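You operate a simulated robot arm through the tools that you are given. There is no shell and no other tool. Be economical: measure what you need, move in short steps, check, and stop when the job is done.

The job below is to be done with a simulated robot arm. You get a single attempt, and the scene is never put back.

## Task
Take the teal spacer and leave it on top of the white carton on the grey table top.

Only the result counts: the job must be done as asked and must still hold three seconds after the hand-in. Knocking over, shifting, dropping, spilling or breaking anything else fails it.

## Robot
A 6-joint arm with a two-finger parallel gripper, fixed in place. Base frame: the origin is at the foot of the arm, x ahead of it, y to its left, z up; the work surface is at about z = 0. Units: mm, degrees, N and s.
With the tool pointing down near the work surface it reaches from about 180 to 460 mm from the base axis. Its first joint turns from -70.0 to 70.0 degrees. Payload 1.9 kg.
The tool frame sits at the grasp point between the pads (the TCP): z along the fingers, y along the line on which they close. The tips reach 23 mm beyond it. The gripper opens to 94 mm. The fingers are 38 mm wide and 10 mm thick; the gripper's body (54 by 96 mm) begins 39 mm behind the TCP.
Orientation is that of the tool frame in the base frame, as a unit quaternion [x, y, z, w]. With the fingers straight down and closing along the base's y, the tool's x points along the base's -x, its y along +y and its z along -z.

## Interface
- The arm moves only by the tool step_arm. Its argument "deltas" is a list of rows, each a list of 2 entries, a list of its own where there are three numbers: the shift along the tool's x, y, z in mm, then the turn about the tool's z in degrees. In form: [[[x, y, z], spin], ...]. A call has 1 to 8 rows; each row shifts and turns the commanded pose from where the row before left it, along the tool's axes as they then stand. "hand" is the closure in counts, from 0 (fully open) to 255 (shut), set as the call begins (left out, the last holds). Rows are played at 5 a second. More than 50 mm and 8.6 degrees between two rows, or a gripper value outside its range, and nothing of the call is played. Where a pose cannot be reached the arm comes as near as it can. A force on the tool above 40 N (or 10 N above the force at the start of the call, whichever is more), or a blocked arm, ends the call early, and 0.2 s more pass. Each finger travels about 108 mm/s and halts on what it meets, pressing with about 32 N; the grip force reading is that of the motor and also rises with nothing between the fingers. The clock runs only during rows and for 0.2 s after the last one: add rows that do not move to give the fingers time. The reply holds the time, the measured pose of the TCP, the force on the tool along the base axes, the opening and the grip force, in the units named above and with some noise, and new pictures: "show" is both (left out), scene, wrist or none.
- Cameras (640 x 400 px; columns grow to the right, rows downward): "scene" is fixed at [35.9, 295.8, 442.4]; the picture's right is [-0.92, -0.39, 0.00], its down [-0.16, 0.37, -0.92] and it looks along [0.35, -0.84, -0.40] (base axes); focal length 328 px, centre (320, 200). "wrist" rides on the gripper at [-39, 0, -44] in the tool frame; the picture's right is [0.00, -1.00, 0.00], its down [0.97, 0.00, -0.24] and it looks along [0.24, 0.00, 0.97] (tool axes); focal length 218 px, centre (320, 200).
- probe_pixels(camera, pixels): there is no depth. For up to 12 entries [column, row, z] of the newest picture of that camera ("zoom" is the newest enlarged one), the place [x, y] in the base frame at which the ray of that pixel passes the height z, good to about 2 mm. The clock stands still meanwhile.
- inspect(camera, box): a new picture of the part [left, top, right, bottom] of that camera's present view, enlarged. The clock stands still meanwhile.
- hand_in(): hands the job in; it is judged then, once.

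Keep the steps short. Do not move on a guess: measure, check each grasp and each placing, and mend mistakes. In all there are 60 turns and 150 pictures (those below and enlarged ones count). Leave the gripper open and the arm clear of the work at the hand-in unless told otherwise, and finish with a single line.

The tools are called after "Request:" as name(argument=value, ...) on one line, values as JSON. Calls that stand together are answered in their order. step_arm: Moves the arm, as the interface text tells. Its arguments: {"type":"object","properties":{"deltas":{"type":"array"},"hand":{"type":"number"},"show":{"type":"string","enum":["both","scene","wrist","none"]}},"required":["deltas"]} The other tools are called the same way: probe_pixels (camera, pixels) gives the place at which the rays of pixels pass given heights; inspect (camera, box) takes an enlarged picture of a part of a camera's view; hand_in () hands the job in.

At the start:

```text
t: 0.0
eef_pos: [146.9, -215.5, 202.9]
tool_rot: [-0.002, 1.0, 0.001, -0.001]
contact_force: [-0.8, 0.2, 0.1]
grip_width: 94.1
grip_force: 0.0
```

scene: 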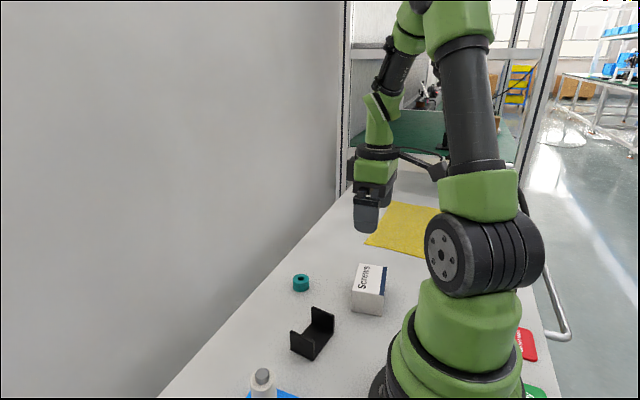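
wrist: 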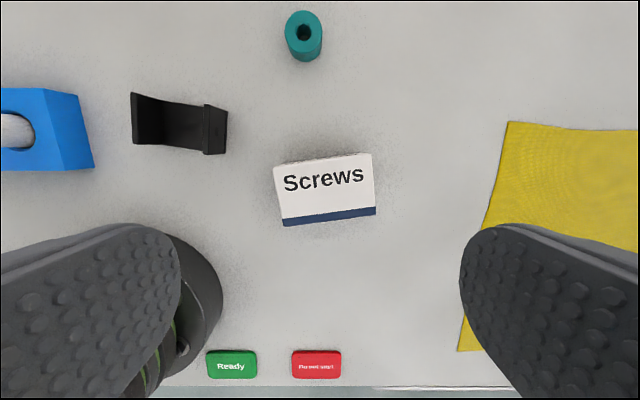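

The teal spacer is at about (304,37) in the wrist picture and (301,283) in the scene. The carton's top is at about (325,187) in the wrist picture. I'll enlarge both views to measure them.

Request:
inspect(camera="scene", box=[270, 240, 430, 340])

Request:
inspect(camera="wrist", box=[220, 0, 420, 125])

Request:
probe_pixels(camera="wrist", pixels=[[303, 62, 0], [304, 33, 20], [304, 33, 30], [274, 167, 40], [372, 153, 40], [376, 208, 40], [283, 220, 40], [283, 227, 0], [376, 215, 0]])

Request:
probe_pixels(camera="scene", pixels=[[301, 292, 0], [301, 277, 20], [301, 277, 30], [351, 307, 0], [382, 315, 0], [352, 288, 40], [383, 295, 40], [387, 266, 40], [358, 263, 40]])

```text
4.00 times, centred on (350, 290) of scene
```

zoom: 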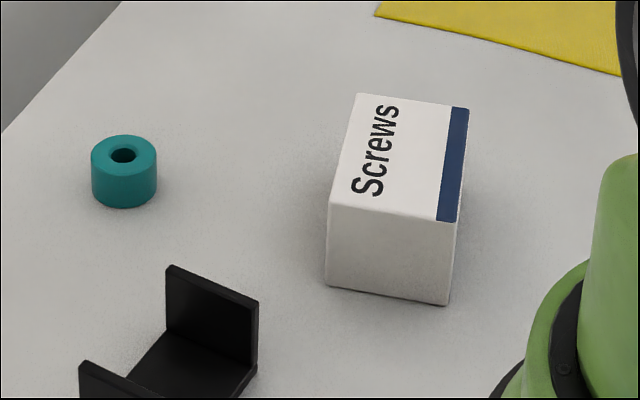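

```text
3.20 times, centred on (320, 62) of wrist
```

zoom: 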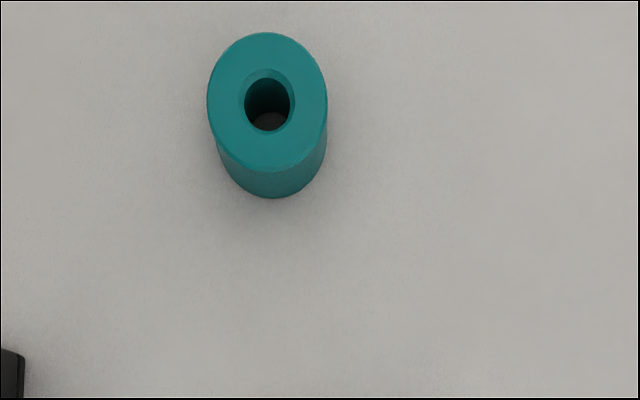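

```text
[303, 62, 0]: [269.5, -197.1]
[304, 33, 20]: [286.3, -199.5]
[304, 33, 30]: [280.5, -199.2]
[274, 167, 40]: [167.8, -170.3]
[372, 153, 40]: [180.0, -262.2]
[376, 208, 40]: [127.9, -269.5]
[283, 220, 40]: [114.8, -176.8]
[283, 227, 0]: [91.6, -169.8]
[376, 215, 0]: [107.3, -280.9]
```

```text
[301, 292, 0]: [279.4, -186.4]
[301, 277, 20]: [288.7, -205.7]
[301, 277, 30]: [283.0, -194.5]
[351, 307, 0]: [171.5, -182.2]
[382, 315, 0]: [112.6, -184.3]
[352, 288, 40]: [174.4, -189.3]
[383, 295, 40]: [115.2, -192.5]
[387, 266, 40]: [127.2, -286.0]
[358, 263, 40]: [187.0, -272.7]
```

The two views disagree at the heights I guessed. I'll probe the refined corner and centre pixels at several heights to find the true ones.

Request:
probe_pixels(camera="scene", pixels=[[300.8, 278.9, 20], [300.8, 278.9, 25], [300.8, 278.9, 30], [351.6, 311.5, 0], [382.5, 316.2, 0], [352, 291.3, 40], [352, 291.3, 60], [384.2, 295.5, 60], [384.2, 295.5, 40], [359.5, 263.3, 60], [387.2, 266.8, 60], [300.8, 291.8, 0]])

Request:
probe_pixels(camera="wrist", pixels=[[303.4, 31.9, 20], [303.4, 31.9, 25], [303.4, 31.9, 30], [274, 167, 50], [274, 167, 60], [372, 153, 50], [372, 153, 60], [376, 208, 60], [283, 220, 60], [285, 32, 25], [322.5, 32, 25]])

```text
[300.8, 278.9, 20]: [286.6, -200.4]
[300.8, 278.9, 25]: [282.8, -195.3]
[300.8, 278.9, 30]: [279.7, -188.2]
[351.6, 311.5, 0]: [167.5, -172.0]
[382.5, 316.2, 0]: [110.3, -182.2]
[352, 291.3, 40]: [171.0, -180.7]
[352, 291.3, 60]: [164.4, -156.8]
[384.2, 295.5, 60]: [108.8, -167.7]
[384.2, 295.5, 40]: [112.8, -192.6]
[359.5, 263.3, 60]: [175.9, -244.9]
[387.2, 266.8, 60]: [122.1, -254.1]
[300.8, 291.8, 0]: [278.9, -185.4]
```

```text
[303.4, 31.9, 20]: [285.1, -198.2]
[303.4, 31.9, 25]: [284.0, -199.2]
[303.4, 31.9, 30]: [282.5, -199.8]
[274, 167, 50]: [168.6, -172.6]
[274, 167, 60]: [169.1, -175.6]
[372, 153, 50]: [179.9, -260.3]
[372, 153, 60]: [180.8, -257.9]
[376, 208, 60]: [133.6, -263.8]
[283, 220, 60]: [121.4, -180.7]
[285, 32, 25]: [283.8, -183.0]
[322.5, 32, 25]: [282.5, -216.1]
```

Results: the spacer is centred near (285,-199), about 22 mm high and 33 mm wide. The carton's top is at z≈48, centred near (147,-221). I'll move above the spacer first and come down to z≈120.

Request:
step_arm(deltas=[[[-35, 4, 0], 0], [[-35, 4, 10], 0], [[-34, 4, 20], 0], [[-34, 4.5, 25], 0], [[0, 0, 28], 0], [[0, 0, 0], 0]], hand=60)

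```text
t: 1.4
eef_pos: [285.7, -198.9, 120.6]
tool_rot: [0.0, 1.0, 0.0, 0.0]
contact_force: [0.9, -0.2, -0.4]
grip_width: 72.1
grip_force: 0.0
```

scene: 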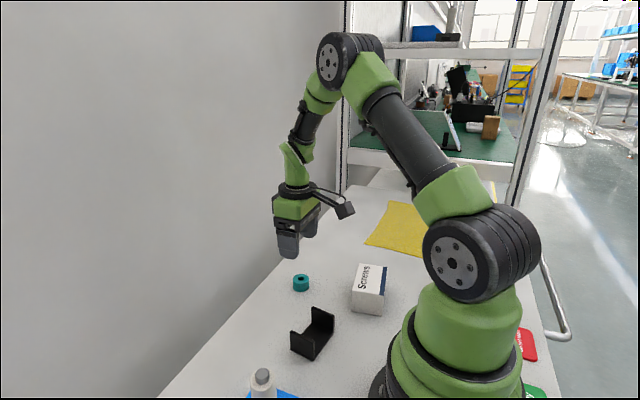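
wrist: 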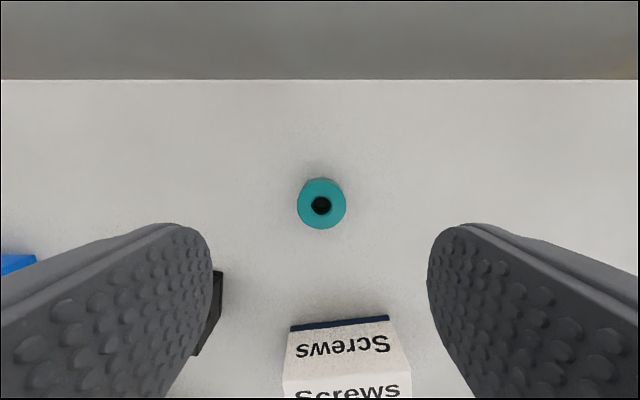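

The spacer's top centre is now at (321,204) in the wrist picture. I'll probe it, along with the wall line at row 80.

Request:
probe_pixels(camera="wrist", pixels=[[321.5, 204, 22], [297, 204, 22], [346, 204, 22], [321.5, 178, 0], [321.5, 229, 22], [320, 80, 0]])

```text
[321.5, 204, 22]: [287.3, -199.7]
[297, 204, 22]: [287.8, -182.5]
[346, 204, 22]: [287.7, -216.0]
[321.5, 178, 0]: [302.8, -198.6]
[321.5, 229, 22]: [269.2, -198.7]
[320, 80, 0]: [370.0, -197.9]
```

The spacer's centre is at (286.5,-199) and the wall is at x=370, so there is room. I'll go straight down to TCP z≈27, with the tips about 4 mm above the table.

Request:
step_arm(deltas=[[[-1, 0, 30], 0], [[0, 0, 25], 0], [[0, 0, 20], 0], [[0, 0, 13], 0], [[0, 0, 5.5], 0], [[0, 0, 0], 0]])

```text
t: 2.8
eef_pos: [287.6, -197.4, 26.1]
tool_rot: [-0.001, 1.0, 0.0, 0.0]
contact_force: [0.2, 0.8, 0.9]
grip_width: 71.6
grip_force: 0.1
```

scene: 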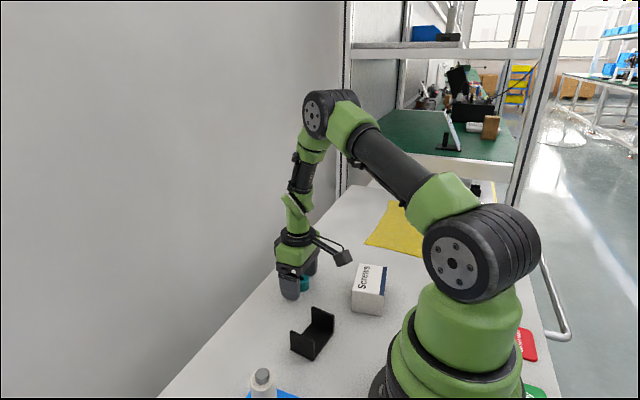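
wrist: 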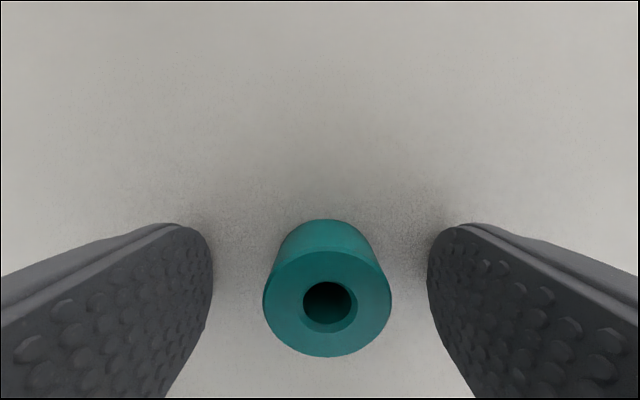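

The spacer sits between the fingers, roughly centred with its top at column 327. I'll close on it.

Request:
step_arm(deltas=[[[0, 0, 0], 0], [[0, 0, 0], 0], [[0, 0, 0], 0], [[0, 0, 0], 0]], hand=255, show="wrist")

```text
t: 3.8
eef_pos: [286.0, -198.0, 26.1]
tool_rot: [0.0, 1.0, 0.0, 0.0]
contact_force: [0.1, 0.9, 0.4]
grip_width: 32.5
grip_force: 31.4
```

wrist: 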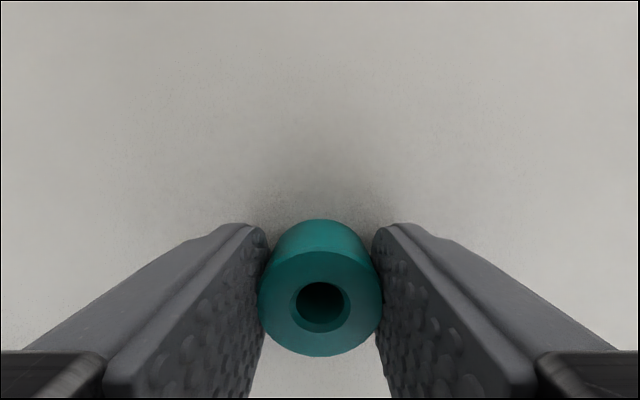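

The opening is 32.5 mm at 31 N, so it is held. I'll lift to z≈136, which keeps it clear of the carton.

Request:
step_arm(deltas=[[[0, 0, -10], 0], [[0, 0, -25], 0], [[0, 0, -35], 0], [[0, 0, -40], 0], [[0, 0, 0], 0]])

```text
t: 5.0
eef_pos: [286.8, -196.7, 133.6]
tool_rot: [-0.002, 1.0, 0.0, 0.001]
contact_force: [0.3, 0.4, 0.2]
grip_width: 32.1
grip_force: 31.7
```

scene: 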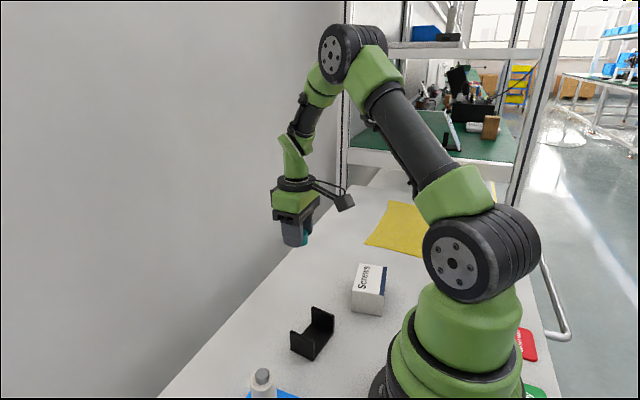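
wrist: 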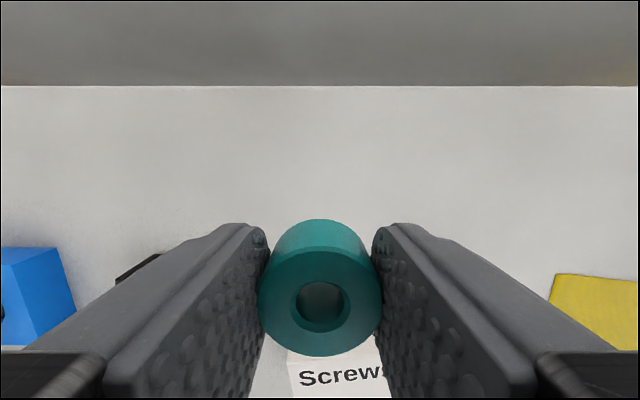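

It is lifted and held. I'll shift level to above the carton's centre at (147,-221).

Request:
step_arm(deltas=[[[35, -6, 0], 0], [[35, -6, 0], 0], [[35, -6, 0], 0], [[34.5, -5, 0], 0], [[0, 0, 0], 0], [[0, 0, 0], 0]])

```text
t: 6.4
eef_pos: [147.3, -220.2, 136.6]
tool_rot: [-0.001, 1.0, 0.0, -0.001]
contact_force: [0.5, -0.9, -0.3]
grip_width: 32.5
grip_force: 32.2
```

scene: 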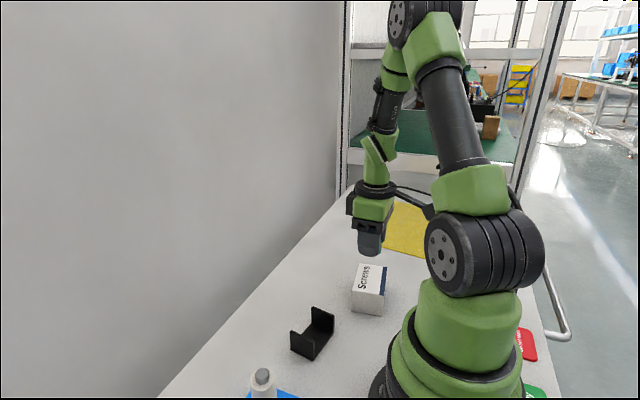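
wrist: 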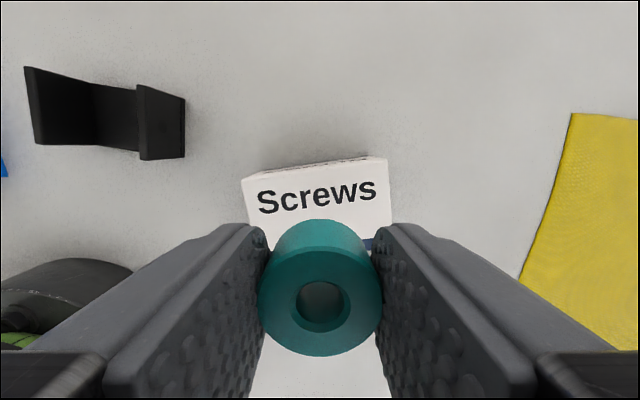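

I'm above the carton. I'll recheck its corners and height from this closer view.

Request:
inspect(camera="wrist", box=[220, 130, 420, 255])

Request:
probe_pixels(camera="wrist", pixels=[[242, 180, 45], [242, 180, 50], [387, 159, 45], [387, 159, 50], [392, 225, 48], [372, 250, 48], [372, 238, 48]])

```text
3.20 times, centred on (320, 192) of wrist
```

zoom: 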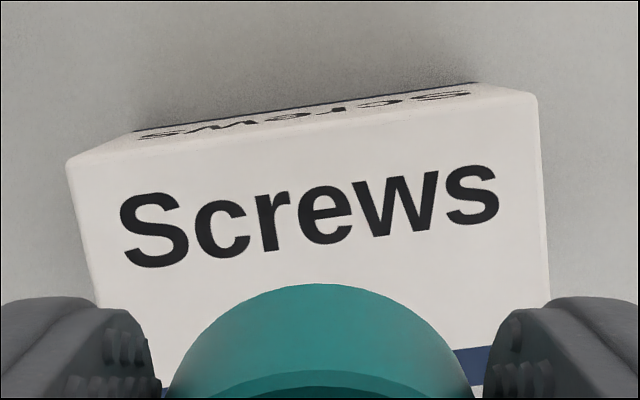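

```text
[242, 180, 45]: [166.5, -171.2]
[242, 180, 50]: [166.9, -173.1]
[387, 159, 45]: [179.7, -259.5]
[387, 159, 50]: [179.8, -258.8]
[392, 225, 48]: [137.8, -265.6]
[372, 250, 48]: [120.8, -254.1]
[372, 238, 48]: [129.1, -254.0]
```

The carton's centre is confirmed near (146,-220). I expect contact at TCP z≈74, so I'll go down to about 80 first.

Request:
step_arm(deltas=[[[0, 0, 25], 0], [[0, 0, 18], 0], [[0, 0, 8], 0], [[0, 0, 5], 0], [[0, 0, 0], 0]])

Request:
inspect(camera="scene", box=[320, 230, 420, 330])

```text
t: 7.6
eef_pos: [149.0, -220.7, 79.5]
tool_rot: [0.0, 1.0, 0.0, 0.0]
contact_force: [-0.3, 0.8, -0.5]
grip_width: 32.3
grip_force: 31.5
```

scene: 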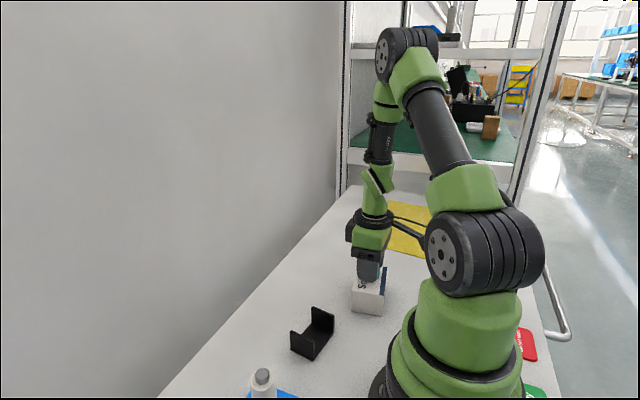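
wrist: 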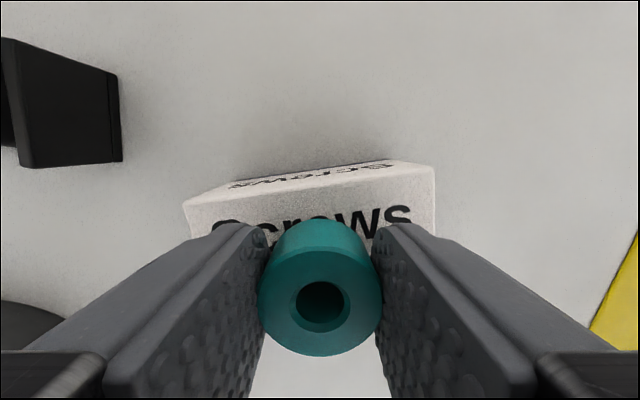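

```text
4.00 times, centred on (370, 280) of scene
```

zoom: 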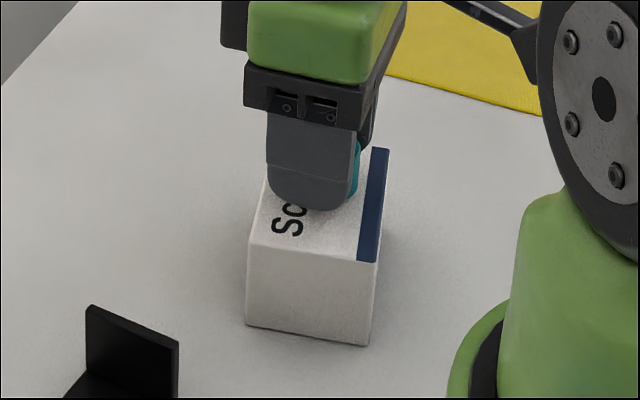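

It's just above the carton and the force reads about zero. I'll go down in small steps and watch for contact.

Request:
step_arm(deltas=[[[0, 0, 1.5], 0], [[0, 0, 1.5], 0], [[0, 0, 0], 0]], show="none")

```text
t: 8.4
eef_pos: [147.6, -221.1, 78.0]
tool_rot: [0.0, 1.0, 0.0, 0.0]
contact_force: [-0.4, -0.1, -0.4]
grip_width: 32.4
grip_force: 32.6
```

No contact yet, so I'll go a little lower.

Request:
step_arm(deltas=[[[0, 0, 1], 0], [[0, 0, 1], 0], [[0, 0, 0], 0]], show="none")

```text
t: 9.2
eef_pos: [147.9, -222.9, 75.7]
tool_rot: [0.0, 1.0, 0.0, 0.0]
contact_force: [-3.6, 5.2, 18.9]
grip_width: 32.1
grip_force: 32.3
```

Contact: 19 N upward. I'll ease back 0.8 mm to take most of the load off before I let go.

Request:
step_arm(deltas=[[[0, 0, -0.8], 0], [[0, 0, 0], 0]])

Request:
inspect(camera="scene", box=[320, 230, 420, 330])

```text
t: 9.8
eef_pos: [148.4, -222.8, 76.8]
tool_rot: [-0.001, 1.0, 0.0, 0.0]
contact_force: [-1.7, -0.2, 4.3]
grip_width: 32.2
grip_force: 32.2
```

scene: 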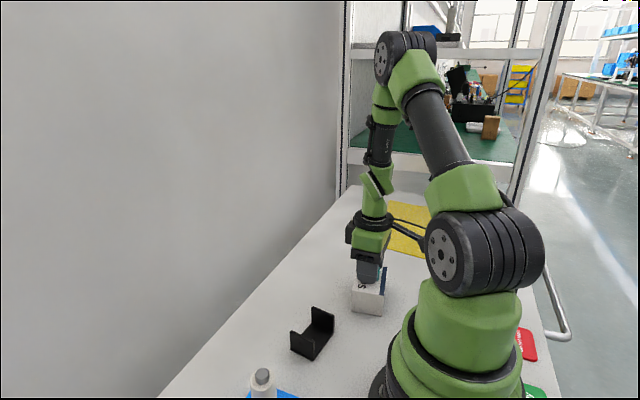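
wrist: 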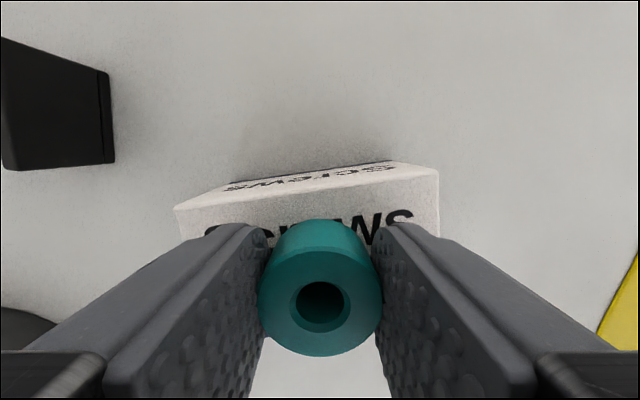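

```text
4.00 times, centred on (370, 280) of scene
```

zoom: 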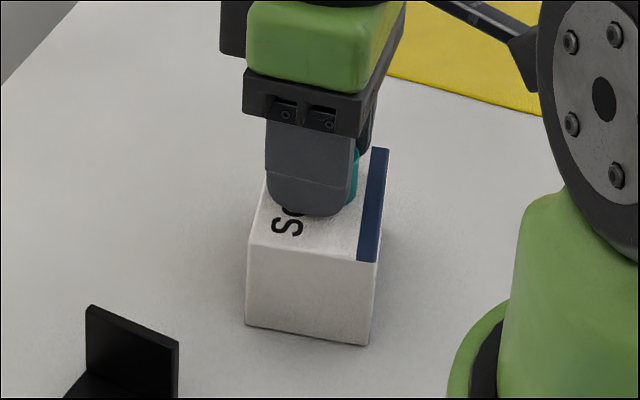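

The load is down to 4 N, the spacer is resting on the carton, and the carton hasn't moved. I'll open slowly in small amounts.

Request:
step_arm(deltas=[[[0, 0, 0], 0], [[0, 0, 0], 0], [[0, 0, 0], 0]], hand=120, show="wrist")

```text
t: 10.6
eef_pos: [147.5, -220.7, 76.3]
tool_rot: [-0.001, 1.0, 0.0, 0.0]
contact_force: [0.4, -0.7, 0.6]
grip_width: 49.6
grip_force: 0.1
```

wrist: 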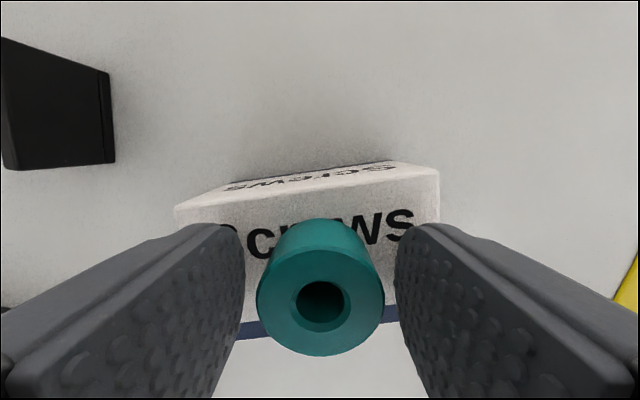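

The spacer is free and standing, with a gap on both sides. I'll rise straight up.

Request:
step_arm(deltas=[[[0, 0, -8], 0], [[0, 0, -20], 0], [[0, 0, -35], 0], [[0, 0, -40], 0], [[0, 0, -25], 0], [[0, 0, 0], 0], [[0, 0, 0], 0]])

Request:
inspect(camera="scene", box=[320, 230, 420, 330])

```text
t: 12.2
eef_pos: [147.9, -221.5, 203.0]
tool_rot: [-0.001, 1.0, 0.0, 0.0]
contact_force: [0.0, 0.1, -0.8]
grip_width: 49.8
grip_force: 0.1
```

scene: 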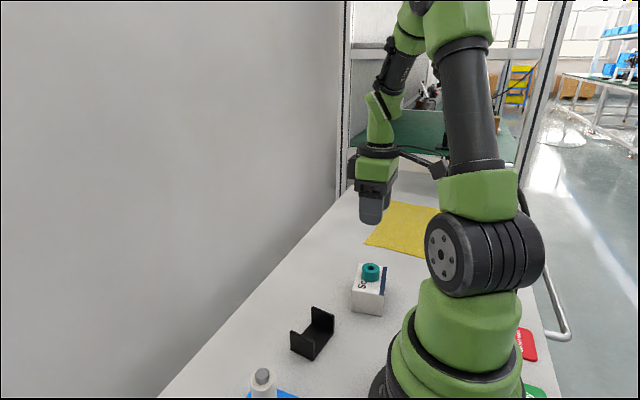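
wrist: 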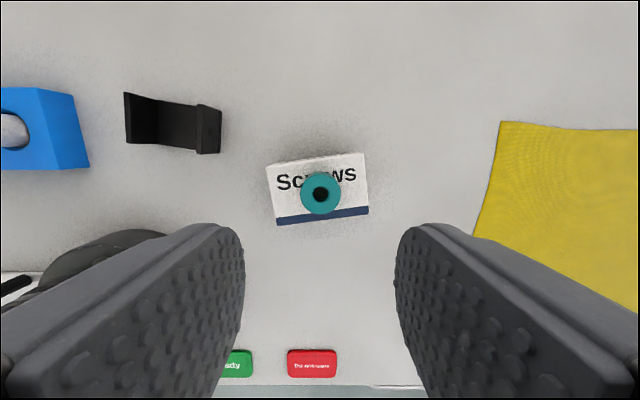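

```text
4.00 times, centred on (370, 280) of scene
```

zoom: 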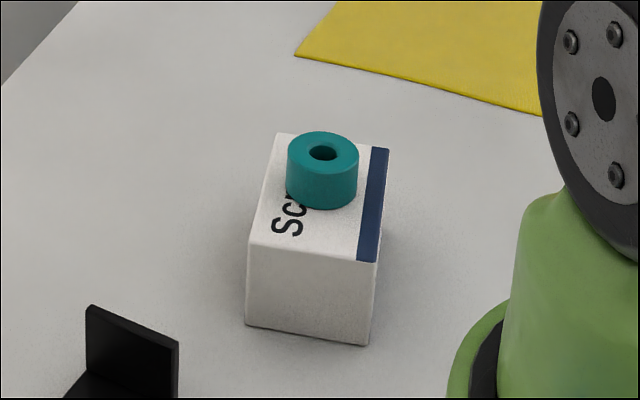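

The spacer is standing flat on the carton, and nothing else has moved. I'll open the gripper fully and check once more.

Request:
step_arm(deltas=[[[0, 0, 0], 0], [[0, 0, 0], 0], [[0, 0, 0], 0]], hand=0, show="scene")

```text
t: 13.0
eef_pos: [146.9, -220.1, 202.6]
tool_rot: [-0.001, 1.0, 0.0, 0.001]
contact_force: [0.2, -0.5, 0.9]
grip_width: 94.2
grip_force: 0.2
```

scene: 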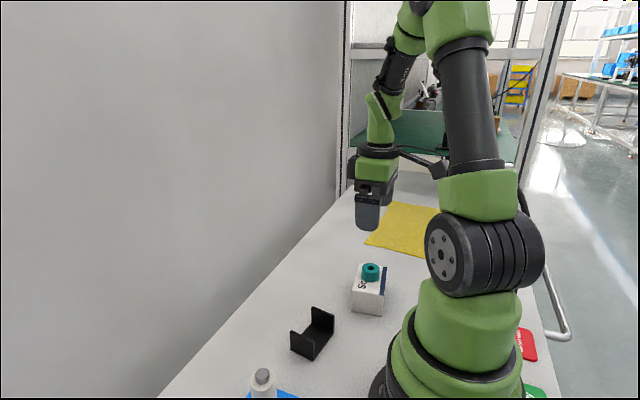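

The spacer is stable at (371,272) in the scene, the gripper is open and the arm is clear, so I'll hand in.

Request:
hand_in()

```text
The job is handed in.
```

The teal spacer is standing on top of the white carton, the gripper is open and the arm is clear; nothing else was moved, and the job is handed in.
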